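You operate a simulated robot arm through the tools that you are given. There is no shell and no other tool. Be economical: measure what you need, move in short steps, check, and stop when the job is done.

Carry out the task below with a simulated two-armed robot. There is one attempt and no reset: what you move stays moved.

TASK
Turn the press six hold dial to 6 seconds. Then press the tare button two times. Then press the black plunger two times. Then take the small jug and put it on the blue cart deck. Then take the blue pad and leave it on the top of the small cabinet. Then put one of the filters from the middle shelf of the oil rack on the top of table five. Then take the grease pump and put it on the top of stand five. Then take the wax jar on the top of stand six and put it away on the table end by the waste box. Then take the red tube and put it on the edge of table five. The order counts. Set down upright: small jug, filter, wax jar.

It is judged by the outcome, as a careful person would: the job done as asked, and still so three seconds after it is handed in. It fails if anything else is knocked over, pushed out of place, dropped, spilled or broken.

THE ROBOT
Two 7-joint arms with two-finger parallel grippers on one trunk, on a base that drives. Base frame: it is fixed to the floor where the robot stands at the start and does not move with it; the origin is under the middle of the robot, x ahead of it, y to its left, z up. Readings come in m, degrees, newtons and seconds.
The left shoulder is at the start at [0.05, 0.177, 1.029], the right one opposite. With the tool pointing down near the work surface each hand reaches from about 0.18 to 0.7 m from the robot's upright axis, wherever it stands, measured 20 degrees to its own side. Places, roughly: black plunger [-1.5, -1.4, 1]; blue cart deck [-6.5, -1.2, 0.2]; blue pad (6x4x4 cm) [-2.2, -1.5, 0.9]; edge of table five (22x62 cm) [0.2, 4.6, 0.86]; filter [2.75, 6, 0.75]; grease pump [2.5, 6, 0.75]; press six hold dial [0.7, 0.1, 1.3]; red tube (3x2x3 cm) [0.7, 4.1, 0.9]; small jug [-2, -1.25, 1]; table end by the waste box [0.7, 5.2, 0.9]; tare button [-0.3, -1.7, 0.9]; top of stand five [0.1, 5.3, 0.7]; top of table five [0.6, 4.5, 0.9]; top of the small cabinet (17x30 cm) [-1.74, -1.6, 1.04]; wax jar [-1, 2.25, 0.75]. Payload 3.43 kg a hand.
The tool frame of a hand sits at the grasp point between the pads (the TCP): z along the fingers, y along the line on which they close. The tips reach 0.034 m beyond it. The gripper opens to 0.128 m. The fingers are 0.024 m wide and 0.012 m thick; the gripper's body (0.048 by 0.13 m) begins 0.096 m behind the TCP.
Orientation is that of the tool frame in the base frame, as a unit quaternion [w, x, y, z]. With the fingers straight down and closing along the base's y, the tool's x points along the base's -x, its y along +y and its z along -z.

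THE INTERFACE
- The arms move only by the tool nudge_tool. It takes "left_increments", "right_increments" or both (then of equal length, played together; a hand with none holds still); each is a list of rows, each an object of numbers (a shift or turn left out is 0, a gripper value left out holds the last): "gripper": the closure, from 0 (fully open) to 1 (shut); "dx", "dy", "dz": the shift along the base's x, y, z in m; "rx", "ry", "rz": the turn, a rotation vector about the base's x, y, z in degrees. In form: [{"gripper": .., "dx": .., "dy": .., "dz": .., "rx": .., "ry": .., "rz": ..}, ...]. A call has 1 to 10 rows; each row shifts and turns the commanded pose from where the row before left it. Each row takes 0.2 s and may step no farther than 0.05 m and 8.6 degrees from the row before; otherwise, or with a gripper value out of range, the whole call is refused. Where a pose cannot be reached the arm comes as near as it can. A force on the tool above 40 N (or 10 N above the force at the start of the call, whichever is more), or a blocked arm, ends the call early, and 0.2 s more pass. Each finger travels about 0.108 m/s and halts on what it meets, pressing with about 27 N; the grip force reading is that of the motor and also rises with nothing between the fingers. The clock runs only during rows and for 0.2 s after the last one: add rows that do not move to give the fingers time. It gives the time, the measured TCP pose, the force on the tool (base axes), the opening and the grip force at its end, in the units of the frame above (readings bear some noise), with the torque about the TCP (base axes, N m) and any sound that the robot's microphone picked up.
- Cameras (640 x 400 px; columns grow to the right, rows downward): "scene" is now at [0.1606, 0.0103, 1.2331]; the picture's right is [0.13, -0.99, 0.00], its down [-0.15, -0.02, -0.99] and it looks along [0.98, 0.12, -0.15] (base axes); focal length 280 px, centre (320, 200). "left" rides on the left gripper at [0.076, 0.011, -0.16] in its tool frame; the picture's right is [-0.15, 0.99, 0.00], its down [-0.88, -0.13, -0.46] and it looks along [-0.45, -0.07, 0.89] (tool axes); focal length 234 px, centre (320, 200). "right" rides on the right gripper at [0.076, -0.011, -0.16] in its tool frame; the picture's right is [0.15, 0.99, 0.00], its down [-0.88, 0.13, -0.46] and it looks along [-0.45, 0.07, 0.89] (tool axes); focal length 234 px, centre (320, 200). There is no depth. A picture from a camera that has moved, and an enlarged one, comes with that camera's place and axes in the base frame and with its lens.
- capture(camera): a new picture of that camera. The clock stands still meanwhile.
- slide_trunk(by): slides the trunk up (or, below 0, down) by that many m; the arms and the scene camera ride with it, the base frame stays. It gives what a move gives, with no picture.
- base_move(legs): drives the robot by 1 to 6 legs, each [ahead, turn to the left] in m and degrees, along the robot's own axes; the way and the turn of a leg run together, so that a leg with both is an arc; at most 1.5 m and 180 degrees a leg. The arms and the cameras ride along, it lands a little off, and it stops where it bumps. It gives what a move gives.
- aim_head(pan, tilt): turns the head with the scene camera to pan (to the left, within 80 degrees either way) and tilt (down, from -29 to 69), counted from straight ahead of the robot. It gives what a move gives.
- enlarge(camera, box): a new picture of the part [left, top, right, bottom] of that camera's present view, enlarged. The clock stands still meanwhile.
- sign_off(): hands the job in; it is judged then, once.

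Go step by step. Nothing tells you exact positions but the pictures and the camera data: compare them with the known pose of the tool, close in by small moves and look again before you grip or let go. The budget is 217 turns and 208 pictures, counting those below and the enlarged ones. Unless the task says otherwise, let go and move clear before handing in.

The tools are called after "Call:" as name(argument=value, ...) on one line, values as JSON. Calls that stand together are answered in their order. nudge_tool: Moves the arms, as the interface text tells. Its arguments: {"type":"object","properties":{"left_increments":{"type":"array"},"right_increments":{"type":"array"}},"required":[]} The other tools are called the same way: slide_trunk (by) slides the trunk up or down; base_move (legs) drives the base; aim_head (pan, tilt) turns the head that bears the scene camera; capture (camera) takes a picture; enlarge (camera, box) takes an enlarged picture of a part of a camera's view; sign_off () hands the job in.

At the start:

```text
time: 0.0
left_position: [0.5102, 0.306, 1.0006]
left_orientation: [0.0, -0.001, 1.0, 0.0]
left_ft_force: [0.7, -0.4, -0.1]
left_wrist_torque: [-0.03, 0.01, -0.01]
left_width: 0.1279
left_finger_force: 0.1
right_position: [0.3709, -0.0293, 1.1501]
right_orientation: [-0.001, 0.0, 1.0, 0.0]
right_ft_force: [0.0, -0.7, 0.4]
right_wrist_torque: [0.0, -0.01, 0.03]
right_width: 0.1278
right_finger_force: 0.0
trunk travel left (down, up): [-0.2, 0.201]
robot x, y, heading: [-0.003, -0.0004, -0.1]
head pan, tilt: [7.2, 8.9]
```

scene: 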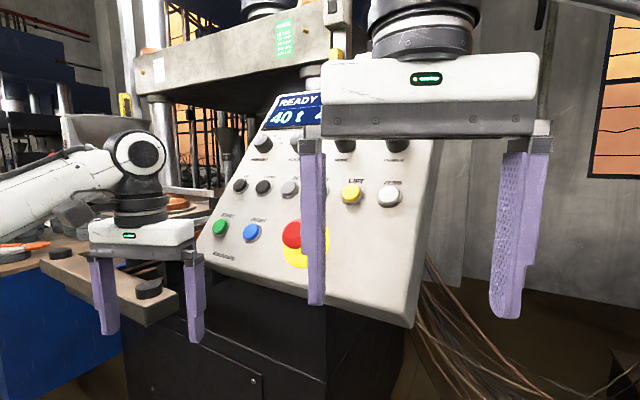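
right: 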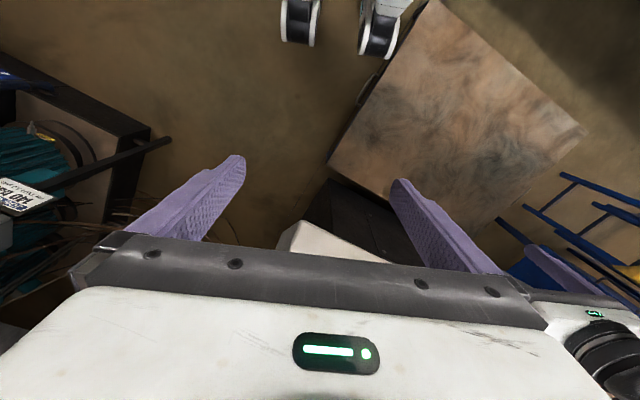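
left: 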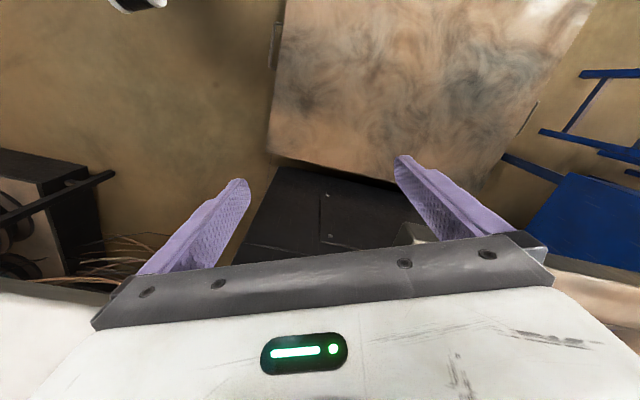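

The press panel with its dials is ahead, but the right hand blocks the view. I'll move the right hand aside and look again.

Call:
nudge_tool(right_increments=[{"dy": -0.05}, {"dy": -0.05}, {"dy": -0.05}, {"dy": -0.05}, {"dy": -0.05}, {"dy": -0.05}])

Call:
capture(camera="scene")

Call:
enlarge(camera="scene", box=[190, 80, 450, 240])

```text
time: 1.4
left_position: [0.51, 0.3079, 0.9999]
left_orientation: [0.0, -0.001, 1.0, 0.001]
left_ft_force: [-0.8, -0.4, -1.3]
left_wrist_torque: [0.0, 0.0, 0.0]
left_width: 0.128
left_finger_force: 0.1
right_position: [0.3708, -0.3321, 1.1524]
right_orientation: [0.0, 0.0, 1.0, 0.001]
right_ft_force: [-0.3, 0.2, -0.3]
right_wrist_torque: [0.05, 0.03, 0.03]
right_width: 0.128
right_finger_force: 0.0
trunk travel left (down, up): [-0.2, 0.201]
robot x, y, heading: [-0.0057, 0.0026, -0.1]
head pan, tilt: [7.2, 8.9]
```

```text
204 pictures are left
camera scene: at [0.1605, 0.0099, 1.2331], right [0.13, -0.99, 0.0], down [-0.15, -0.02, -0.99], along [0.98, 0.12, -0.15], focal length 280 px, centre (320, 200)
```

scene: 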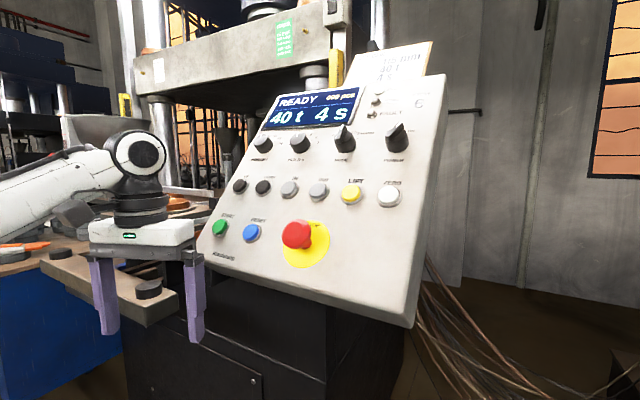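

```text
2.46 times, centred on (320, 160) of scene
camera zoom: at [0.1605, 0.0099, 1.2331], right [0.13, -0.99, 0.0], down [-0.15, -0.02, -0.99], along [0.98, 0.12, -0.15], focal length 688 px, centre (320, 298)
```

zoom: 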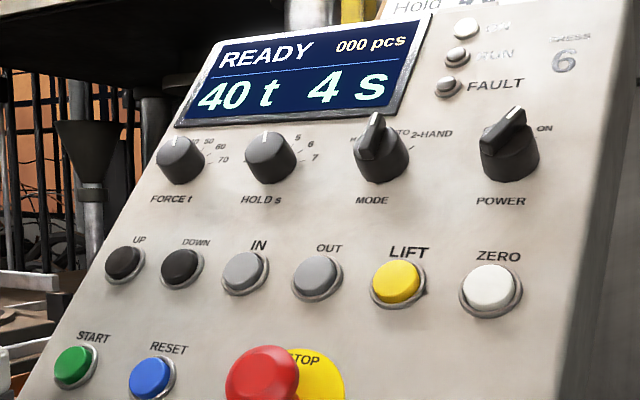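

The HOLD s dial is the second knob and reads 4. I'll raise the trunk for a second viewpoint to triangulate the panel, and read the note.

Call:
enlarge(camera="scene", box=[340, 30, 460, 105])

Call:
slide_trunk(by=0.15)

Call:
aim_head(pan=7.2, tilt=18)

Call:
enlarge(camera="scene", box=[190, 80, 450, 240])

```text
5.33 times, centred on (400, 68) of scene
camera zoom: at [0.1605, 0.0099, 1.2331], right [0.13, -0.99, 0.0], down [-0.15, -0.02, -0.99], along [0.98, 0.12, -0.15], focal length 1492 px, centre (-107, 907)
```

zoom: 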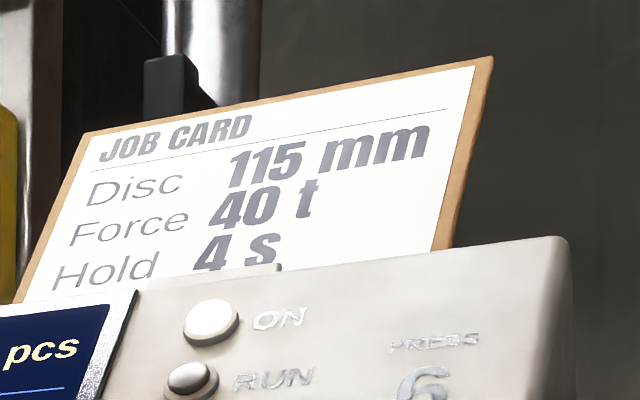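

```text
time: 3.1
left_position: [0.5102, 0.3074, 1.1494]
left_orientation: [0.0, 0.0, 1.0, 0.0]
left_ft_force: [0.0, 0.1, 1.3]
left_wrist_torque: [-0.01, 0.01, 0.01]
left_width: 0.128
left_finger_force: 0.0
right_position: [0.3706, -0.3318, 1.3012]
right_orientation: [0.0, 0.0, 1.0, 0.0]
right_ft_force: [0.5, 0.5, 0.7]
right_wrist_torque: [-0.01, -0.01, 0.01]
right_width: 0.1278
right_finger_force: 0.0
trunk travel left (down, up): [-0.35, 0.051]
robot x, y, heading: [0.0065, 0.0019, 0.1]
head pan, tilt: [7.2, 8.9]
```

```text
time: 3.9
left_position: [0.5092, 0.3073, 1.1503]
left_orientation: [0.0, -0.001, 1.0, 0.0]
left_ft_force: [0.4, 0.5, 0.0]
left_wrist_torque: [0.04, -0.01, 0.0]
left_width: 0.1279
left_finger_force: 0.0
right_position: [0.3702, -0.3313, 1.3017]
right_orientation: [0.0, 0.0, 1.0, 0.0]
right_ft_force: [-0.6, -0.8, -0.6]
right_wrist_torque: [-0.01, 0.03, -0.01]
right_width: 0.1283
right_finger_force: 0.1
trunk travel left (down, up): [-0.35, 0.051]
robot x, y, heading: [-0.0018, -0.0008, -0.2]
head pan, tilt: [7.2, 18.0]
```

```text
2.46 times, centred on (320, 160) of scene
camera zoom: at [0.1611, 0.0103, 1.3683], right [0.13, -0.99, 0.0], down [-0.31, -0.04, -0.95], along [0.94, 0.12, -0.31], focal length 688 px, centre (320, 298)
```

zoom: 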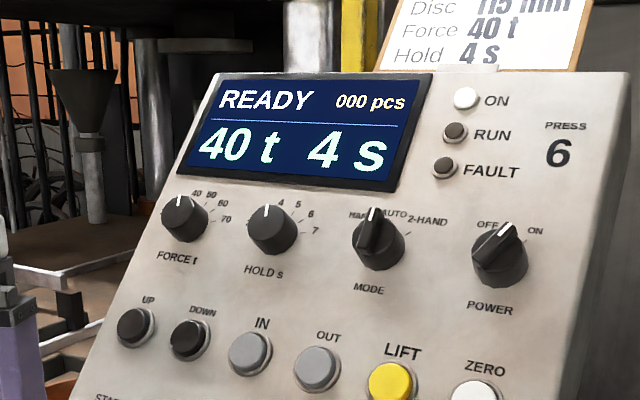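

Triangulating: the panel normal points toward the robot, yawed about 23° and tilted about 41°, with the dial base near [0.674, 0.108, 1.249]. I'll bring the left hand to a stand-off in front of it.

Call:
nudge_tool(left_increments=[{"dz": 0.045, "ry": -8.2, "gripper": 0.53}, {"dz": 0.045, "ry": -8.2}, {"dz": 0.045, "ry": -8.2}, {"dz": 0.045, "ry": -8.2}, {"dz": 0.01, "dy": -0.03, "dx": 0.01, "ry": -8.2}, {"dy": -0.03, "dx": 0.01, "ry": -8.2}, {"dy": -0.03, "dx": 0.015, "rz": -7.67}, {"dy": -0.03, "dx": 0.015, "rz": -7.67}, {"dy": -0.037, "dx": 0.017, "rz": -7.66}, {}])

Call:
capture(camera="left")

Call:
capture(camera="scene")

```text
time: 6.1
left_position: [0.5771, 0.1475, 1.3397]
left_orientation: [0.408, 0.182, 0.891, -0.085]
left_ft_force: [-1.3, 0.2, 0.3]
left_wrist_torque: [-0.03, -0.01, -0.04]
left_width: 0.0602
left_finger_force: 0.1
right_position: [0.3697, -0.3294, 1.3034]
right_orientation: [0.0, -0.001, 1.0, 0.0]
right_ft_force: [0.2, 0.5, 0.1]
right_wrist_torque: [0.04, 0.05, -0.02]
right_width: 0.128
right_finger_force: 0.1
trunk travel left (down, up): [-0.35, 0.051]
robot x, y, heading: [-0.0015, 0.0019, -0.2]
head pan, tilt: [7.2, 18.0]
```

```text
200 pictures are left
camera left: at [0.4253, 0.2255, 1.3848], right [0.48, 0.87, 0.11], down [0.16, -0.21, 0.96], along [0.87, -0.44, -0.24], focal length 234 px, centre (320, 200)
```

left: 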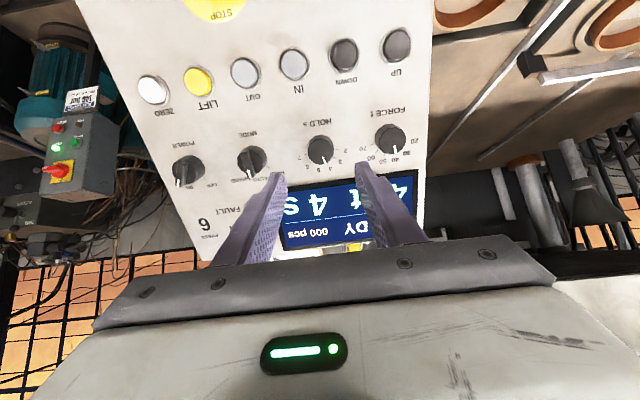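

```text
199 pictures are left
camera scene: at [0.1608, 0.0108, 1.3683], right [0.13, -0.99, 0.0], down [-0.31, -0.04, -0.95], along [0.94, 0.12, -0.31], focal length 280 px, centre (320, 200)
```

scene: 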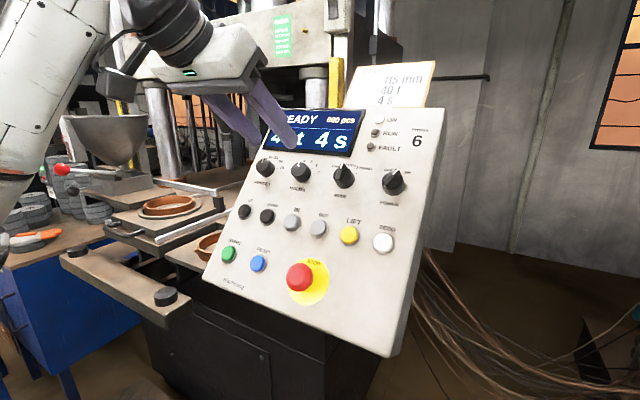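

The wrist view shows the dial right on the tool axis, as predicted. I'll advance along the panel normal.

Call:
nudge_tool(left_increments=[{"dx": 0.0172, "dy": -0.0071, "dz": -0.0164}, {"dx": 0.0172, "dy": -0.0071, "dz": -0.0164}, {"dx": 0.0172, "dy": -0.0071, "dz": -0.0164}, {"dx": 0.0105, "dy": -0.0044, "dz": -0.0098}, {}])

Call:
capture(camera="left")

Call:
enlarge(camera="scene", box=[230, 90, 390, 190])

```text
time: 7.3
left_position: [0.6383, 0.1223, 1.2813]
left_orientation: [0.408, 0.18, 0.891, -0.083]
left_ft_force: [-0.7, -0.5, 0.3]
left_wrist_torque: [0.01, -0.01, 0.0]
left_width: 0.06
left_finger_force: 0.1
right_position: [0.3704, -0.3304, 1.3025]
right_orientation: [0.0, 0.0, 1.0, 0.001]
right_ft_force: [0.3, 0.5, 0.1]
right_wrist_torque: [0.05, 0.0, -0.02]
right_width: 0.1279
right_finger_force: 0.0
trunk travel left (down, up): [-0.35, 0.051]
robot x, y, heading: [0.0009, -0.0024, -0.0]
head pan, tilt: [7.2, 18.0]
```

```text
198 pictures are left
camera left: at [0.4876, 0.199, 1.3264], right [0.47, 0.87, 0.11], down [0.16, -0.21, 0.96], along [0.87, -0.44, -0.24], focal length 234 px, centre (320, 200)
```

left: 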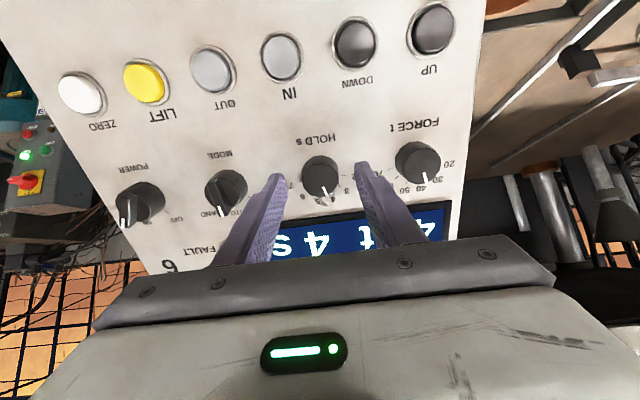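

```text
4.00 times, centred on (310, 140) of scene
camera zoom: at [0.1611, 0.0104, 1.3682], right [0.13, -0.99, 0.0], down [-0.31, -0.04, -0.95], along [0.94, 0.12, -0.31], focal length 1119 px, centre (360, 440)
```

zoom: 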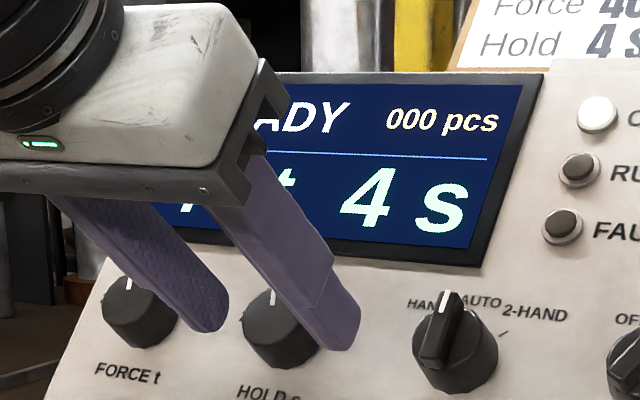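

Well aligned. I'll go the last 12 mm and close on the knob.

Call:
nudge_tool(left_increments=[{"dx": 0.0079, "dy": -0.0034, "dz": -0.0074}, {"gripper": 1}, {}, {}])

Call:
capture(camera="left")

```text
time: 8.3
left_position: [0.6472, 0.1192, 1.2726]
left_orientation: [0.408, 0.18, 0.891, -0.084]
left_ft_force: [2.9, 1.3, -1.5]
left_wrist_torque: [-0.03, -0.47, 0.2]
left_width: 0.0329
left_finger_force: 45.1
right_position: [0.3719, -0.33, 1.3019]
right_orientation: [-0.001, 0.0, 1.0, -0.001]
right_ft_force: [0.7, -0.3, -0.3]
right_wrist_torque: [-0.03, 0.02, -0.01]
right_width: 0.1282
right_finger_force: 0.0
trunk travel left (down, up): [-0.35, 0.051]
robot x, y, heading: [-0.0025, 0.0031, -0.0]
head pan, tilt: [7.2, 18.0]
```

```text
196 pictures are left
camera left: at [0.4959, 0.1962, 1.3191], right [0.47, 0.87, 0.11], down [0.16, -0.21, 0.96], along [0.87, -0.44, -0.24], focal length 234 px, centre (320, 200)
```

left: 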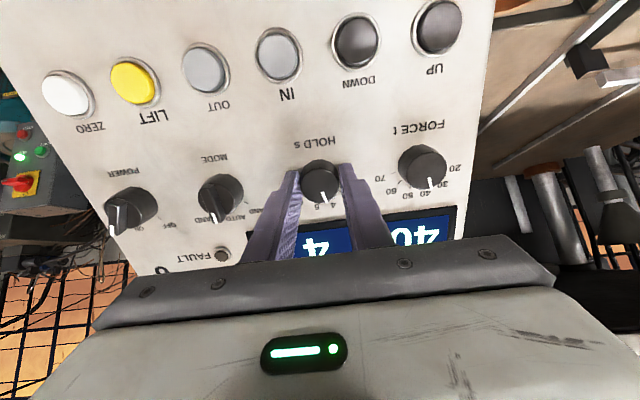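

Knob is held (33 mm). I'll turn it clockwise about 32° first and check the display.

Call:
nudge_tool(left_increments=[{"rx": 5.58, "ry": -2.37, "rz": -5.23}, {"rx": 5.58, "ry": -2.37, "rz": -5.23}, {"rx": 5.58, "ry": -2.37, "rz": -5.23}, {"rx": 5.58, "ry": -2.37, "rz": -5.23}, {}])

Call:
enlarge(camera="scene", box=[230, 90, 390, 190])

Call:
capture(camera="left")

```text
time: 9.5
left_position: [0.6466, 0.1199, 1.2734]
left_orientation: [0.415, 0.422, 0.806, 0.032]
left_ft_force: [2.7, -3.1, 4.4]
left_wrist_torque: [0.26, 0.29, 0.18]
left_width: 0.033
left_finger_force: 44.9
right_position: [0.3711, -0.3316, 1.3012]
right_orientation: [-0.001, 0.0, 1.0, 0.002]
right_ft_force: [-1.6, 0.9, 0.1]
right_wrist_torque: [-0.01, -0.02, -0.03]
right_width: 0.1281
right_finger_force: 0.0
trunk travel left (down, up): [-0.35, 0.051]
robot x, y, heading: [-0.0029, 0.0036, -0.2]
head pan, tilt: [7.2, 18.0]
```

```text
4.00 times, centred on (310, 140) of scene
camera zoom: at [0.1611, 0.0096, 1.3682], right [0.13, -0.99, 0.0], down [-0.31, -0.04, -0.95], along [0.94, 0.12, -0.31], focal length 1119 px, centre (360, 440)
```

zoom: 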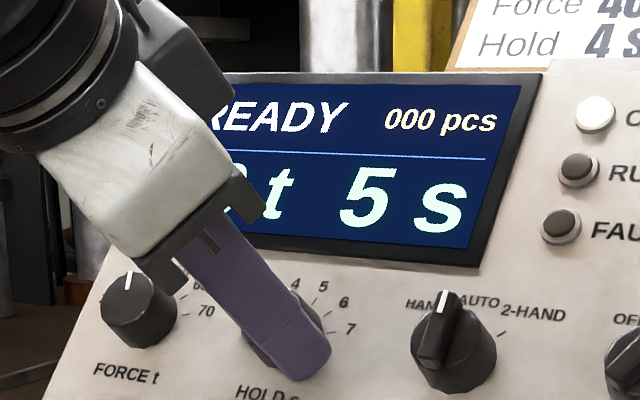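

```text
194 pictures are left
camera left: at [0.5217, 0.2279, 1.3324], right [0.69, 0.53, 0.49], down [-0.14, -0.57, 0.81], along [0.71, -0.63, -0.32], focal length 234 px, centre (320, 200)
```

left: 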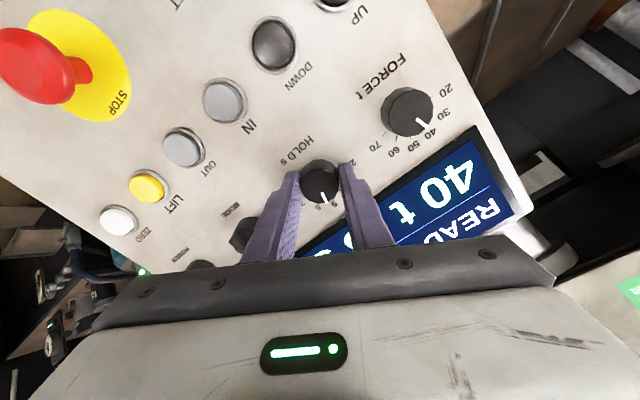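

Display now 5. I'll turn another 24°.

Call:
nudge_tool(left_increments=[{"rx": 5.58, "ry": -2.37, "rz": -5.23}, {"rx": 5.58, "ry": -2.37, "rz": -5.23}, {"rx": 5.58, "ry": -2.37, "rz": -5.23}, {}])

Call:
enlarge(camera="scene", box=[230, 90, 390, 190])

Call:
enlarge(camera="left", box=[240, 120, 400, 220])

```text
time: 10.5
left_position: [0.6469, 0.1209, 1.2736]
left_orientation: [0.399, 0.579, 0.701, 0.119]
left_ft_force: [2.7, -5.2, 4.4]
left_wrist_torque: [0.42, 0.01, 0.42]
left_width: 0.033
left_finger_force: 45.3
right_position: [0.3715, -0.3321, 1.3016]
right_orientation: [-0.001, 0.0, 1.0, 0.001]
right_ft_force: [0.6, -0.3, 0.5]
right_wrist_torque: [0.01, -0.01, -0.02]
right_width: 0.128
right_finger_force: 0.0
trunk travel left (down, up): [-0.35, 0.051]
robot x, y, heading: [0.0021, 0.0, 0.2]
head pan, tilt: [7.2, 18.0]
```

```text
4.00 times, centred on (310, 140) of scene
camera zoom: at [0.1613, 0.0092, 1.3682], right [0.13, -0.99, 0.0], down [-0.31, -0.04, -0.95], along [0.94, 0.12, -0.31], focal length 1119 px, centre (360, 440)
```

zoom: 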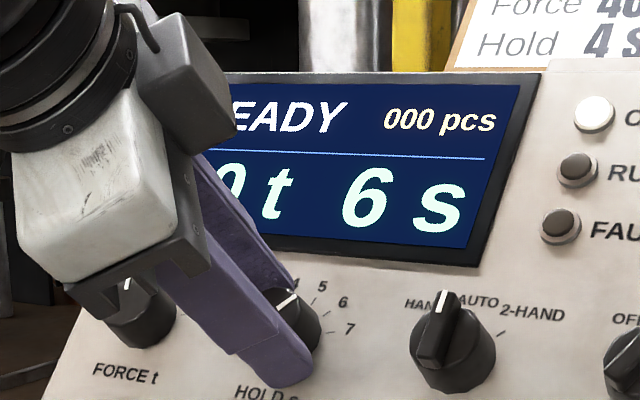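

```text
4.00 times, centred on (320, 170) of left
camera zoom: at [0.5445, 0.2392, 1.3518], right [0.71, 0.17, 0.68], down [-0.4, -0.7, 0.59], along [0.58, -0.69, -0.43], focal length 937 px, centre (320, 320)
```

zoom: 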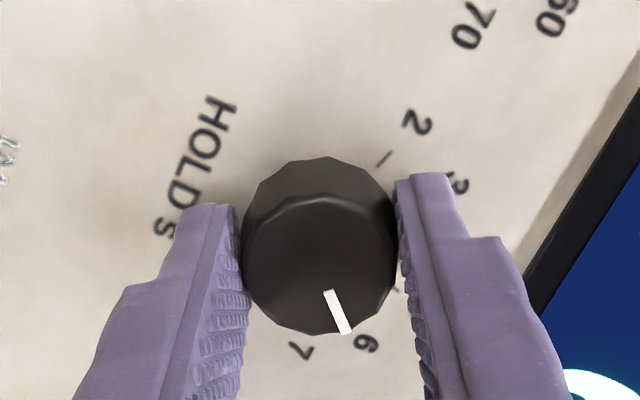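

Display reads 6. I'll release and back out along the normal.

Call:
nudge_tool(left_increments=[{"gripper": 0.53}, {}, {"dx": -0.0348, "dy": 0.0148, "dz": 0.0327}, {"dx": -0.0348, "dy": 0.0148, "dz": 0.0327}, {"dx": -0.0348, "dy": 0.0148, "dz": 0.0327}, {}])

Call:
enlarge(camera="scene", box=[230, 90, 390, 190])

```text
time: 11.9
left_position: [0.5427, 0.1666, 1.3736]
left_orientation: [0.399, 0.578, 0.703, 0.117]
left_ft_force: [-0.9, 0.0, -1.0]
left_wrist_torque: [0.0, 0.04, -0.02]
left_width: 0.0602
left_finger_force: 0.2
right_position: [0.3716, -0.3314, 1.3028]
right_orientation: [0.0, 0.0, 1.0, -0.001]
right_ft_force: [0.5, -0.2, 0.0]
right_wrist_torque: [0.02, 0.03, -0.02]
right_width: 0.128
right_finger_force: 0.0
trunk travel left (down, up): [-0.35, 0.051]
robot x, y, heading: [0.0022, 0.0004, 0.0]
head pan, tilt: [7.2, 18.0]
```

```text
4.00 times, centred on (310, 140) of scene
camera zoom: at [0.1618, 0.0101, 1.3681], right [0.13, -0.99, 0.0], down [-0.31, -0.04, -0.95], along [0.94, 0.12, -0.31], focal length 1119 px, centre (360, 440)
```

zoom: 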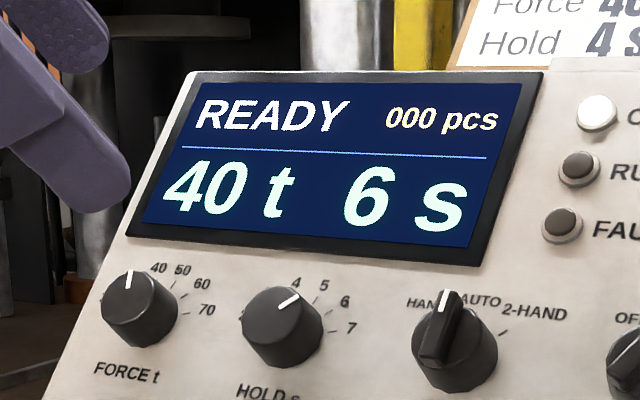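

Dial done at 6 s. I'll return the left hand to a tucked pose pointing down.

Call:
nudge_tool(left_increments=[{"rx": -5.58, "ry": 2.37, "rz": 5.23, "dx": -0.03, "dy": 0.01}, {"rx": -5.58, "ry": 2.37, "rz": 5.23, "dx": -0.03, "dy": 0.01}, {"rx": -5.58, "ry": 2.37, "rz": 5.23, "dx": -0.03, "dy": 0.01}, {"rx": -5.58, "ry": 2.37, "rz": 5.23, "dx": -0.03, "dy": 0.01}, {"rx": -5.58, "ry": 2.37, "rz": 5.23, "dx": -0.01, "dy": 0.01}, {"rx": -5.58, "ry": 2.37, "rz": 5.23, "dy": 0.01}, {"rx": -5.58, "ry": 2.37, "rz": 5.23, "dy": 0.01}, {"rz": 7.67}, {"rz": 7.67}, {"rz": 7.66}])

Call:
nudge_tool(left_increments=[{"ry": 8.2, "dz": -0.02, "dx": -0.01}, {"ry": 8.2, "dz": -0.02, "dx": -0.01}, {"ry": 8.2, "dz": -0.02, "dx": -0.01}, {"ry": 8.2, "dz": -0.02}, {"ry": 8.2, "dz": -0.02}, {"ry": 8.2, "dz": -0.02}, {"gripper": 0}], right_increments=[{"dx": -0.02, "dy": 0.02}, {"dx": -0.02, "dy": 0.02}, {"dx": -0.01, "dy": 0.02}, {"dy": 0.02}, {}, {}, {}])

Call:
aim_head(pan=-80, tilt=15)

Call:
capture(camera="scene")

```text
time: 14.1
left_position: [0.4115, 0.2346, 1.3706]
left_orientation: [0.416, -0.002, 0.909, 0.0]
left_ft_force: [0.3, 1.0, -0.3]
left_wrist_torque: [0.04, 0.01, 0.0]
left_width: 0.0603
left_finger_force: 0.0
right_position: [0.3711, -0.3316, 1.3024]
right_orientation: [0.0, 0.0, 1.0, 0.001]
right_ft_force: [-0.5, 0.7, 0.0]
right_wrist_torque: [0.0, -0.01, 0.04]
right_width: 0.1282
right_finger_force: 0.0
trunk travel left (down, up): [-0.35, 0.051]
robot x, y, heading: [-0.0041, 0.0001, 0.0]
head pan, tilt: [7.2, 18.0]
```

```text
time: 15.7
left_position: [0.3829, 0.2365, 1.251]
left_orientation: [-0.001, -0.001, 1.0, 0.0]
left_ft_force: [-0.2, -0.3, -1.0]
left_wrist_torque: [0.0, -0.01, -0.03]
left_width: 0.1279
left_finger_force: 0.1
right_position: [0.3217, -0.2497, 1.3037]
right_orientation: [0.001, 0.001, 1.0, 0.0]
right_ft_force: [-0.1, 0.2, 1.5]
right_wrist_torque: [0.0, 0.01, -0.01]
right_width: 0.1279
right_finger_force: 0.1
trunk travel left (down, up): [-0.35, 0.051]
robot x, y, heading: [0.0032, -0.0012, 0.1]
head pan, tilt: [7.2, 18.0]
```

```text
time: 17.3
left_position: [0.3834, 0.2376, 1.2512]
left_orientation: [0.001, 0.0, 1.0, 0.0]
left_ft_force: [1.2, 0.0, -0.5]
left_wrist_torque: [-0.03, -0.02, -0.01]
left_width: 0.1281
left_finger_force: 0.1
right_position: [0.3207, -0.2512, 1.3045]
right_orientation: [0.0, 0.0, 1.0, 0.0]
right_ft_force: [-0.1, -0.7, 0.3]
right_wrist_torque: [0.01, 0.01, -0.01]
right_width: 0.1279
right_finger_force: 0.1
trunk travel left (down, up): [-0.35, 0.051]
robot x, y, heading: [0.0002, 0.0058, -0.1]
head pan, tilt: [-80.0, 15.0]
```

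```text
190 pictures are left
camera scene: at [0.0849, -0.0934, 1.3731], right [-0.98, -0.17, 0.0], down [-0.05, 0.25, -0.97], along [0.17, -0.95, -0.26], focal length 280 px, centre (320, 200)
```

scene: 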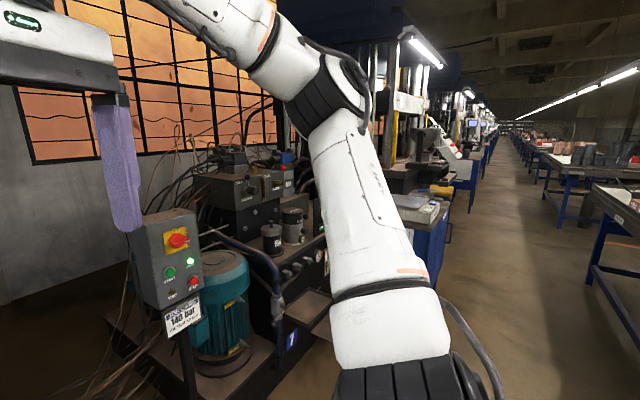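

The scale sits on a blue table down the aisle to the right. I'll turn right in place and look.

Call:
base_move(legs=[[0, -110]])

Call:
aim_head(pan=0, tilt=20)

Call:
capture(camera="scene")

```text
time: 22.3
left_position: [0.0907, -0.4411, 1.2512]
left_orientation: [0.0, 0.819, 0.573, 0.0]
left_ft_force: [0.9, -0.7, -0.3]
left_wrist_torque: [0.0, 0.04, -0.02]
left_width: 0.128
left_finger_force: 0.0
right_position: [-0.344, -0.2157, 1.3045]
right_orientation: [-0.001, 0.819, 0.573, 0.0]
right_ft_force: [-0.5, 0.2, -0.5]
right_wrist_torque: [0.01, 0.0, 0.0]
right_width: 0.128
right_finger_force: 0.1
trunk travel left (down, up): [-0.35, 0.051]
robot x, y, heading: [-0.0006, -0.0005, -109.9]
head pan, tilt: [-80.0, 15.0]
```

```text
time: 23.8
left_position: [0.0893, -0.4418, 1.2518]
left_orientation: [0.0, 0.819, 0.573, 0.0]
left_ft_force: [0.6, 0.7, -0.2]
left_wrist_torque: [0.01, -0.03, 0.04]
left_width: 0.1282
left_finger_force: 0.1
right_position: [-0.3445, -0.2173, 1.3052]
right_orientation: [0.0, 0.819, 0.574, 0.0]
right_ft_force: [0.2, -0.3, -0.2]
right_wrist_torque: [0.01, 0.02, -0.04]
right_width: 0.1281
right_finger_force: 0.1
trunk travel left (down, up): [-0.35, 0.051]
robot x, y, heading: [0.0019, -0.0022, -110.0]
head pan, tilt: [0.0, 20.0]
```

```text
189 pictures are left
camera scene: at [-0.0574, -0.1546, 1.365], right [-0.94, 0.34, 0.0], down [0.12, 0.32, -0.94], along [-0.32, -0.88, -0.34], focal length 280 px, centre (320, 200)
```

scene: 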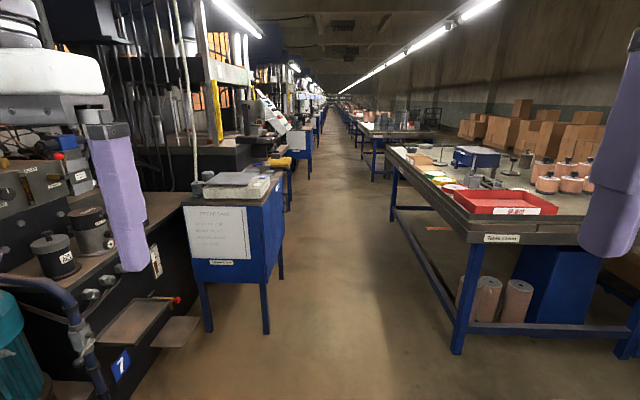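

Call:
enlarge(camera="scene", box=[160, 80, 320, 280])

Call:
enlarge(camera="scene", box=[380, 100, 640, 260])

```text
2.00 times, centred on (240, 180) of scene
camera zoom: at [-0.0574, -0.1546, 1.365], right [-0.94, 0.34, 0.0], down [0.12, 0.32, -0.94], along [-0.32, -0.88, -0.34], focal length 559 px, centre (480, 240)
```

zoom: 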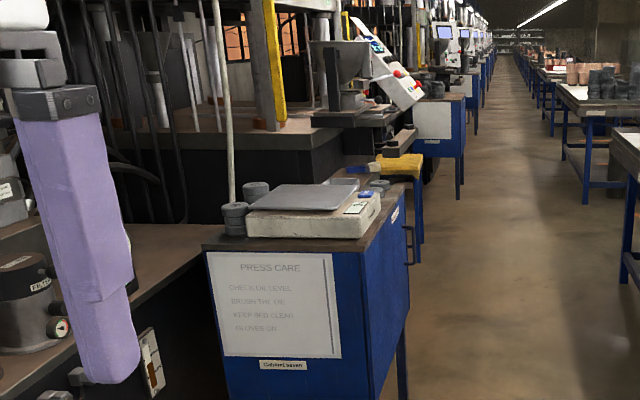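

```text
2.46 times, centred on (510, 180) of scene
camera zoom: at [-0.0574, -0.1546, 1.365], right [-0.94, 0.34, 0.0], down [0.12, 0.32, -0.94], along [-0.32, -0.88, -0.34], focal length 688 px, centre (-148, 249)
```

zoom: 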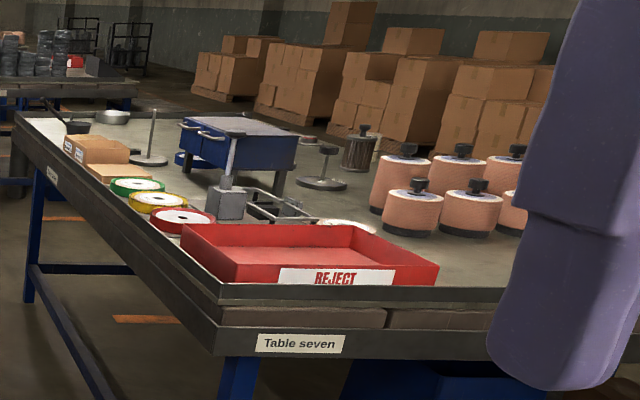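

Cabinet seven carries the scale; the aisle runs at about heading −112°. I'll drive 1.25 m along it and turn a bit left toward the scale.

Call:
base_move(legs=[[1.25, -4], [0, 26]])

Call:
aim_head(pan=28, tilt=40)

Call:
capture(camera="scene")

```text
time: 31.4
left_position: [-0.2019, -1.5435, 1.2508]
left_orientation: [0.0, 0.69, 0.724, 0.0]
left_ft_force: [0.3, 1.3, 0.2]
left_wrist_torque: [-0.01, 0.0, -0.01]
left_width: 0.1279
left_finger_force: 0.0
right_position: [-0.6911, -1.5045, 1.3058]
right_orientation: [0.0, 0.692, 0.722, 0.0]
right_ft_force: [-0.5, 0.8, -0.5]
right_wrist_torque: [0.01, 0.06, 0.03]
right_width: 0.1279
right_finger_force: 0.1
trunk travel left (down, up): [-0.35, 0.051]
robot x, y, heading: [-0.4503, -1.1701, -87.5]
head pan, tilt: [0.0, 20.0]
```

```text
time: 32.4
left_position: [-0.2036, -1.5442, 1.2519]
left_orientation: [0.0, 0.69, 0.723, 0.0]
left_ft_force: [-0.5, 0.0, 0.4]
left_wrist_torque: [0.0, 0.0, -0.02]
left_width: 0.1278
left_finger_force: 0.0
right_position: [-0.6915, -1.5034, 1.3041]
right_orientation: [0.0, 0.692, 0.722, 0.0]
right_ft_force: [0.4, 0.4, -0.1]
right_wrist_torque: [0.0, -0.01, 0.02]
right_width: 0.128
right_finger_force: 0.1
trunk travel left (down, up): [-0.35, 0.051]
robot x, y, heading: [-0.4592, -1.1692, -87.5]
head pan, tilt: [28.0, 40.0]
```

```text
186 pictures are left
camera scene: at [-0.4117, -1.3156, 1.3336], right [-0.86, -0.51, 0.0], down [-0.33, 0.55, -0.77], along [0.39, -0.66, -0.64], focal length 280 px, centre (320, 200)
```

scene: 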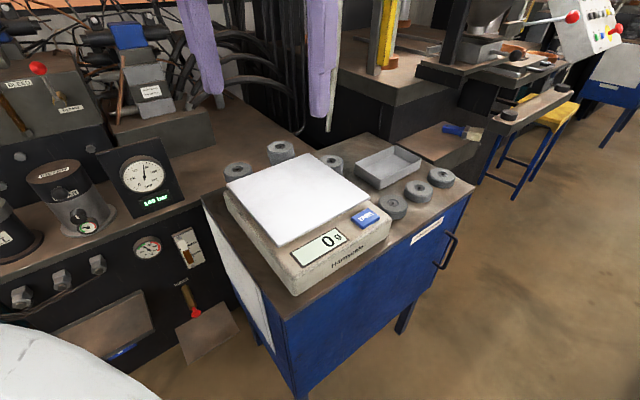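

Call:
enlarge(camera="scene", box=[280, 170, 420, 258])

Call:
capture(camera="left")

```text
4.55 times, centred on (350, 214) of scene
camera zoom: at [-0.4117, -1.3156, 1.3336], right [-0.86, -0.51, 0.0], down [-0.33, 0.55, -0.77], along [0.39, -0.66, -0.64], focal length 1271 px, centre (184, 136)
```

zoom: 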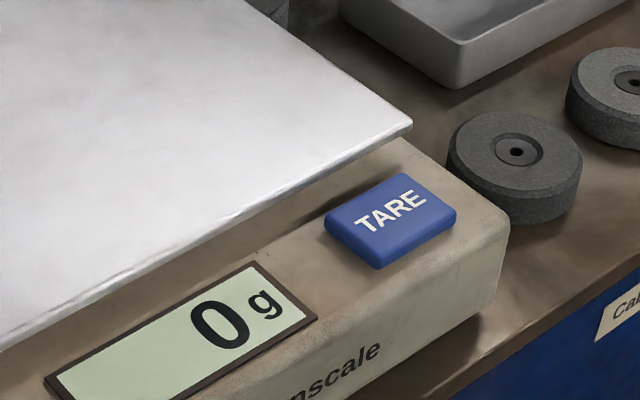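

```text
184 pictures are left
camera left: at [-0.194, -1.468, 1.4096], right [0.99, -0.1, 0.0], down [-0.09, -0.89, 0.46], along [-0.05, -0.45, -0.89], focal length 234 px, centre (320, 200)
```

left: 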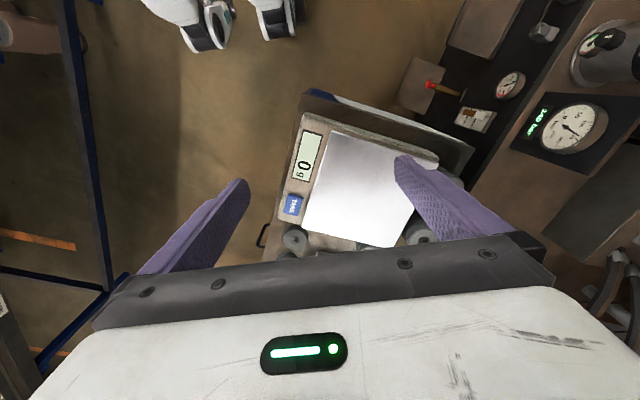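

The TARE button triangulates to about [-0.284, -1.706, 0.95]. I'll close the left gripper, align it with the scale, and hover above the button.

Call:
nudge_tool(left_increments=[{"gripper": 1, "rz": -8.3, "dx": -0.02, "dy": -0.04}, {"rz": -8.3, "dx": -0.02, "dy": -0.04}, {"rz": -8.3, "dx": -0.02, "dy": -0.04}, {"dx": -0.023, "dy": -0.041}, {"dz": -0.045}, {"dz": -0.045}, {"dz": -0.045}, {"dz": -0.045}, {}])

Call:
enlarge(camera="scene", box=[260, 120, 420, 258])

Call:
capture(camera="left")

```text
time: 34.4
left_position: [-0.2866, -1.7026, 1.0711]
left_orientation: [0.0, 0.83, 0.558, 0.001]
left_ft_force: [-0.5, -0.2, -0.1]
left_wrist_torque: [-0.02, -0.03, -0.02]
left_width: 0.0
left_finger_force: 27.2
right_position: [-0.6925, -1.5036, 1.3044]
right_orientation: [0.0, 0.692, 0.722, 0.0]
right_ft_force: [0.3, -0.4, 0.2]
right_wrist_torque: [-0.01, 0.04, -0.02]
right_width: 0.1278
right_finger_force: 0.1
trunk travel left (down, up): [-0.35, 0.051]
robot x, y, heading: [-0.4599, -1.174, -87.6]
head pan, tilt: [28.0, 40.0]
```

```text
2.90 times, centred on (340, 189) of scene
camera zoom: at [-0.4118, -1.3154, 1.3336], right [-0.86, -0.51, 0.0], down [-0.33, 0.55, -0.77], along [0.39, -0.66, -0.64], focal length 811 px, centre (262, 232)
```

zoom: 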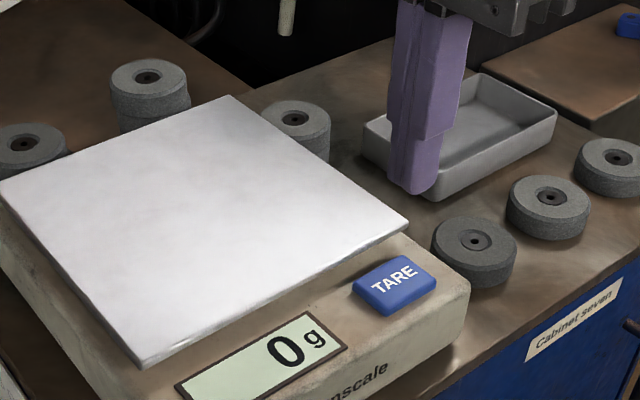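

```text
182 pictures are left
camera left: at [-0.2456, -1.6374, 1.229], right [0.86, -0.51, 0.0], down [-0.45, -0.77, 0.46], along [-0.23, -0.39, -0.89], focal length 234 px, centre (320, 200)
```

left: 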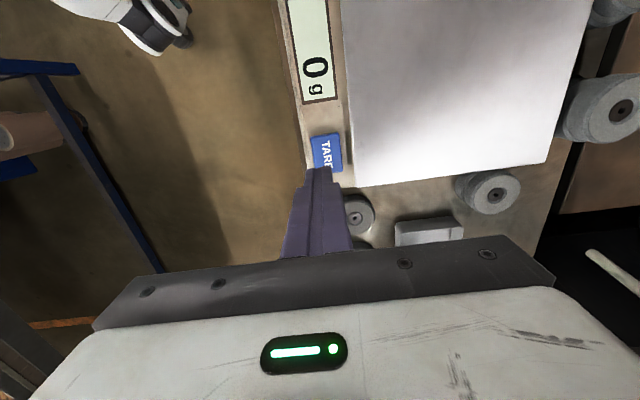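

Nearly centred; I'll shift 5 mm and descend to just above the button.

Call:
nudge_tool(left_increments=[{"dy": -0.005, "dz": -0.025}, {"dz": -0.025}, {"dz": -0.02}, {}])

Call:
enlarge(camera="scene", box=[260, 120, 420, 258])

Call:
enlarge(camera="left", box=[240, 100, 400, 200])

```text
time: 35.4
left_position: [-0.2855, -1.7108, 1.0009]
left_orientation: [0.0, 0.83, 0.558, 0.0]
left_ft_force: [0.9, 0.0, -0.4]
left_wrist_torque: [-0.01, -0.01, -0.01]
left_width: 0.0
left_finger_force: 27.0
right_position: [-0.6924, -1.5032, 1.3046]
right_orientation: [0.0, 0.691, 0.722, 0.0]
right_ft_force: [0.1, 0.0, 0.0]
right_wrist_torque: [-0.01, 0.02, -0.03]
right_width: 0.1279
right_finger_force: 0.0
trunk travel left (down, up): [-0.35, 0.051]
robot x, y, heading: [-0.4595, -1.1732, -87.7]
head pan, tilt: [28.0, 40.0]
```

```text
2.90 times, centred on (340, 189) of scene
camera zoom: at [-0.4117, -1.3155, 1.3336], right [-0.86, -0.51, 0.0], down [-0.33, 0.55, -0.77], along [0.39, -0.66, -0.64], focal length 811 px, centre (262, 232)
```

zoom: 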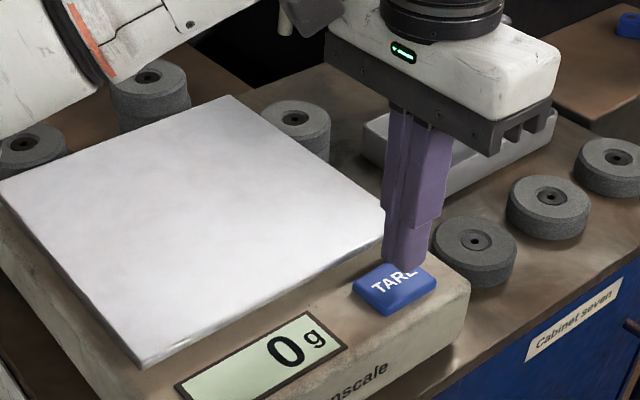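

```text
4.00 times, centred on (320, 150) of left
camera zoom: at [-0.2453, -1.645, 1.159], right [0.86, -0.51, 0.0], down [-0.45, -0.77, 0.46], along [-0.23, -0.39, -0.89], focal length 937 px, centre (320, 400)
```

zoom: 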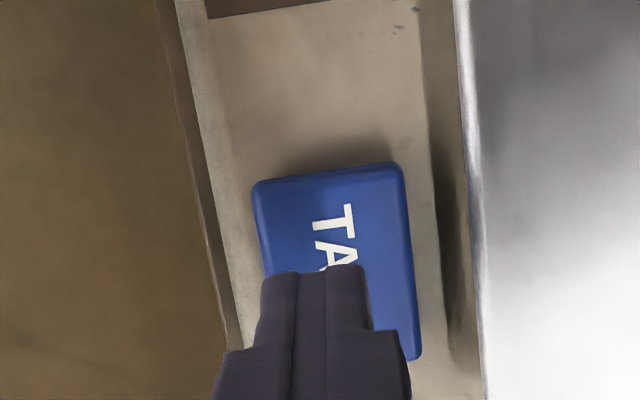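

Tip is over the button. I'll press down slowly and watch the force and display.

Call:
nudge_tool(left_increments=[{"dx": 0.002, "dy": -0.001, "dz": -0.008}, {"dz": -0.004}, {"dz": -0.003}, {}])

Call:
enlarge(camera="scene", box=[260, 120, 420, 258])

```text
time: 36.4
left_position: [-0.2821, -1.7113, 0.9859]
left_orientation: [0.001, 0.83, 0.558, 0.0]
left_ft_force: [0.4, -0.5, -0.9]
left_wrist_torque: [0.0, 0.04, -0.02]
left_width: 0.0
left_finger_force: 27.1
right_position: [-0.6924, -1.5046, 1.3037]
right_orientation: [0.0, 0.691, 0.723, 0.0]
right_ft_force: [-0.6, -0.9, 0.9]
right_wrist_torque: [-0.01, -0.02, 0.0]
right_width: 0.1278
right_finger_force: 0.1
trunk travel left (down, up): [-0.35, 0.051]
robot x, y, heading: [-0.4558, -1.1711, -87.1]
head pan, tilt: [28.0, 40.0]
```

```text
2.90 times, centred on (340, 189) of scene
camera zoom: at [-0.4117, -1.3156, 1.3336], right [-0.86, -0.51, 0.0], down [-0.33, 0.55, -0.77], along [0.39, -0.66, -0.64], focal length 811 px, centre (262, 232)
```

zoom: 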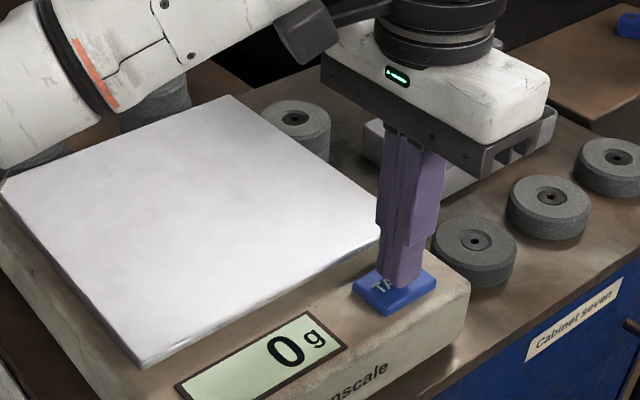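

Call:
nudge_tool(left_increments=[{"dz": -0.002}, {"dz": -0.002}])

Call:
nudge_tool(left_increments=[{"dz": -0.002}, {"dz": -0.002}])

```text
time: 37.0
left_position: [-0.2839, -1.7118, 0.9813]
left_orientation: [0.0, 0.83, 0.557, -0.001]
left_ft_force: [0.2, -0.1, -0.5]
left_wrist_torque: [0.03, -0.01, 0.02]
left_width: 0.0
left_finger_force: 26.7
right_position: [-0.6919, -1.5041, 1.3049]
right_orientation: [0.0, 0.692, 0.722, 0.0]
right_ft_force: [0.0, -0.3, 0.0]
right_wrist_torque: [-0.03, -0.02, 0.0]
right_width: 0.128
right_finger_force: 0.1
trunk travel left (down, up): [-0.35, 0.051]
robot x, y, heading: [-0.4566, -1.1688, -87.3]
head pan, tilt: [28.0, 40.0]
```

```text
time: 37.6
left_position: [-0.2837, -1.7096, 0.9779]
left_orientation: [0.0, 0.83, 0.557, 0.001]
left_ft_force: [0.4, 0.6, 1.8]
left_wrist_torque: [-0.03, -0.05, 0.0]
left_width: 0.0
left_finger_force: 27.3
right_position: [-0.6918, -1.5031, 1.3055]
right_orientation: [0.0, 0.692, 0.722, 0.0]
right_ft_force: [0.4, -0.1, 0.0]
right_wrist_torque: [0.01, -0.03, -0.01]
right_width: 0.128
right_finger_force: 0.1
trunk travel left (down, up): [-0.35, 0.051]
robot x, y, heading: [-0.4544, -1.1695, -87.5]
head pan, tilt: [28.0, 40.0]
heard: click
```

A click — first press. I'll lift, listen, then press a second time.

Call:
nudge_tool(left_increments=[{"dz": 0.006}, {"dz": 0.006}, {}])

Call:
enlarge(camera="scene", box=[260, 170, 420, 270])

```text
time: 38.4
left_position: [-0.2836, -1.7114, 0.9913]
left_orientation: [0.0, 0.83, 0.558, 0.0]
left_ft_force: [-0.2, 0.1, 0.7]
left_wrist_torque: [-0.01, -0.01, 0.01]
left_width: 0.0
left_finger_force: 27.0
right_position: [-0.6916, -1.5036, 1.304]
right_orientation: [0.0, 0.692, 0.722, 0.0]
right_ft_force: [0.1, 0.4, 0.1]
right_wrist_torque: [0.0, 0.0, 0.05]
right_width: 0.1279
right_finger_force: 0.0
trunk travel left (down, up): [-0.35, 0.051]
robot x, y, heading: [-0.4601, -1.1712, -87.1]
head pan, tilt: [28.0, 40.0]
```

```text
4.00 times, centred on (340, 220) of scene
camera zoom: at [-0.4116, -1.3156, 1.3335], right [-0.86, -0.51, 0.0], down [-0.33, 0.55, -0.77], along [0.39, -0.66, -0.64], focal length 1119 px, centre (240, 120)
```

zoom: 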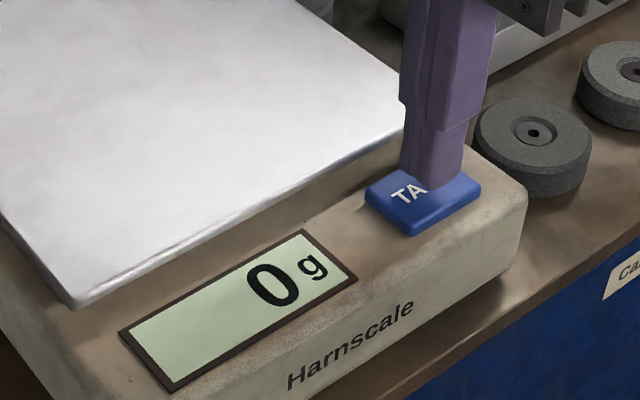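

Second press, down to the same depth.

Call:
nudge_tool(left_increments=[{"dz": -0.006}, {"dz": -0.003}, {"dz": -0.003}, {"dz": -0.002}])

```text
time: 39.4
left_position: [-0.2827, -1.7109, 0.9768]
left_orientation: [0.001, 0.83, 0.558, 0.0]
left_ft_force: [-0.2, 0.0, 3.8]
left_wrist_torque: [0.03, -0.03, 0.01]
left_width: 0.0
left_finger_force: 27.3
right_position: [-0.6924, -1.5035, 1.3048]
right_orientation: [-0.001, 0.692, 0.722, 0.0]
right_ft_force: [-0.3, 0.6, -0.2]
right_wrist_torque: [0.01, -0.01, 0.05]
right_width: 0.1281
right_finger_force: 0.1
trunk travel left (down, up): [-0.35, 0.051]
robot x, y, heading: [-0.4589, -1.1679, -87.1]
head pan, tilt: [28.0, 40.0]
heard: click
```

Second click heard. I'll raise the left arm and retract it, then look toward table seven.

Call:
nudge_tool(left_increments=[{"dz": 0.045}, {"dz": 0.045}, {"dz": 0.045}, {"dz": 0.045}, {"dz": 0.045, "rz": 8.3}, {"dz": 0.045, "dx": 0.02, "dy": 0.04, "rz": 8.3}, {"dx": 0.02, "dy": 0.04, "rz": 8.3}, {"dx": 0.02, "dy": 0.04}, {"dx": 0.02, "dy": 0.04}])

Call:
aim_head(pan=-60, tilt=30)

Call:
capture(camera="scene")

```text
refused: row 6 steps farther than a row can; nothing moved
```

```text
time: 41.0
left_position: [-0.2831, -1.7114, 0.9763]
left_orientation: [-0.001, 0.83, 0.558, -0.001]
left_ft_force: [2.3, -2.1, 7.5]
left_wrist_torque: [-0.06, -0.09, -0.03]
left_width: 0.0001
left_finger_force: 27.1
right_position: [-0.6917, -1.5023, 1.3051]
right_orientation: [0.001, 0.691, 0.723, 0.0]
right_ft_force: [0.3, 0.2, 0.6]
right_wrist_torque: [-0.05, 0.0, 0.01]
right_width: 0.1279
right_finger_force: 0.0
trunk travel left (down, up): [-0.35, 0.051]
robot x, y, heading: [-0.4566, -1.1702, -87.3]
head pan, tilt: [-60.0, 30.0]
```

```text
177 pictures are left
camera scene: at [-0.5311, -1.2906, 1.349], right [-0.54, 0.84, 0.0], down [0.42, 0.27, -0.87], along [-0.73, -0.47, -0.5], focal length 280 px, centre (320, 200)
```

scene: 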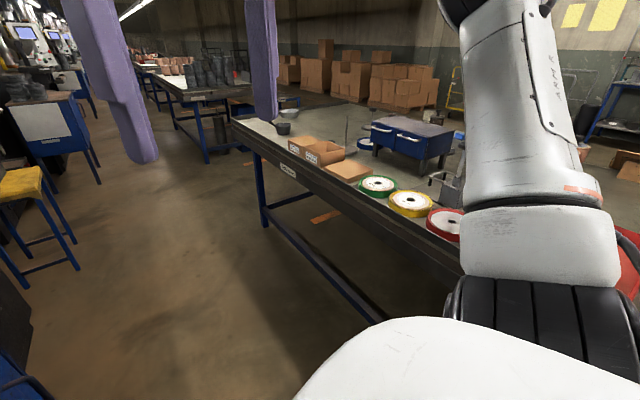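

Call:
nudge_tool(left_increments=[{"dz": 0.045}, {"dz": 0.045}, {"dz": 0.045}, {"dz": 0.045}, {"dz": 0.045, "rz": 8.3}, {"dz": 0.02, "dx": 0.02, "dy": 0.04, "rz": 8.3}, {"dx": 0.02, "dy": 0.04, "rz": 8.3}, {"dx": 0.02, "dy": 0.04}, {"dx": 0.02, "dy": 0.04}, {"gripper": 0}])

Call:
base_move(legs=[[0, -70]])

Call:
aim_head(pan=0, tilt=25)

Call:
capture(camera="scene")

```text
time: 43.2
left_position: [-0.2062, -1.5497, 1.2225]
left_orientation: [-0.001, 0.691, 0.723, 0.0]
left_ft_force: [1.0, 0.0, -0.5]
left_wrist_torque: [-0.03, -0.01, 0.01]
left_width: 0.0809
left_finger_force: 0.1
right_position: [-0.6927, -1.504, 1.3034]
right_orientation: [0.0, 0.692, 0.722, 0.0]
right_ft_force: [-0.2, 0.0, 0.1]
right_wrist_torque: [0.03, -0.04, -0.01]
right_width: 0.1277
right_finger_force: 0.1
trunk travel left (down, up): [-0.35, 0.051]
robot x, y, heading: [-0.4596, -1.1714, -87.5]
head pan, tilt: [-60.0, 30.0]
```

```text
time: 46.7
left_position: [-0.7366, -1.5299, 1.222]
left_orientation: [0.0, 0.983, 0.185, -0.001]
left_ft_force: [0.0, -0.8, -0.2]
left_wrist_torque: [0.02, 0.02, 0.02]
left_width: 0.1278
left_finger_force: 0.1
right_position: [-0.8469, -1.0533, 1.3047]
right_orientation: [-0.001, 0.983, 0.181, 0.0]
right_ft_force: [0.0, -0.6, 0.0]
right_wrist_torque: [-0.01, 0.01, 0.01]
right_width: 0.1281
right_finger_force: 0.1
trunk travel left (down, up): [-0.35, 0.051]
robot x, y, heading: [-0.4553, -1.1731, -158.9]
head pan, tilt: [-60.0, 30.0]
```

```text
time: 48.0
left_position: [-0.7373, -1.5289, 1.2247]
left_orientation: [0.0, 0.983, 0.183, -0.001]
left_ft_force: [0.4, 0.9, -1.2]
left_wrist_torque: [0.0, 0.01, 0.03]
left_width: 0.128
left_finger_force: 0.2
right_position: [-0.8466, -1.0546, 1.305]
right_orientation: [0.0, 0.983, 0.183, 0.0]
right_ft_force: [-0.4, -0.4, 0.2]
right_wrist_torque: [0.01, 0.01, 0.01]
right_width: 0.1281
right_finger_force: 0.1
trunk travel left (down, up): [-0.35, 0.051]
robot x, y, heading: [-0.4608, -1.1686, -158.8]
head pan, tilt: [0.0, 25.0]
```

```text
176 pictures are left
camera scene: at [-0.6093, -1.2306, 1.3569], right [-0.36, 0.93, 0.0], down [0.39, 0.15, -0.91], along [-0.85, -0.33, -0.42], focal length 280 px, centre (320, 200)
```

scene: 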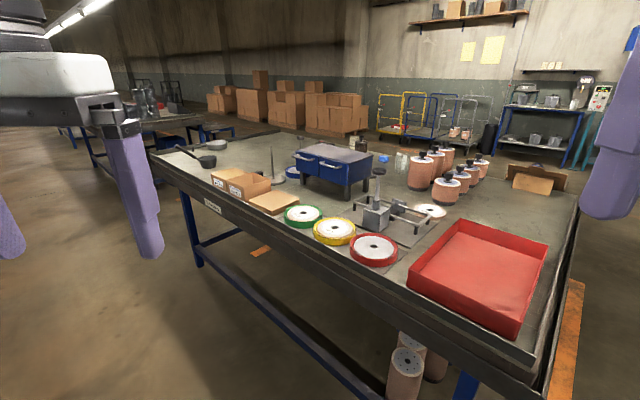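

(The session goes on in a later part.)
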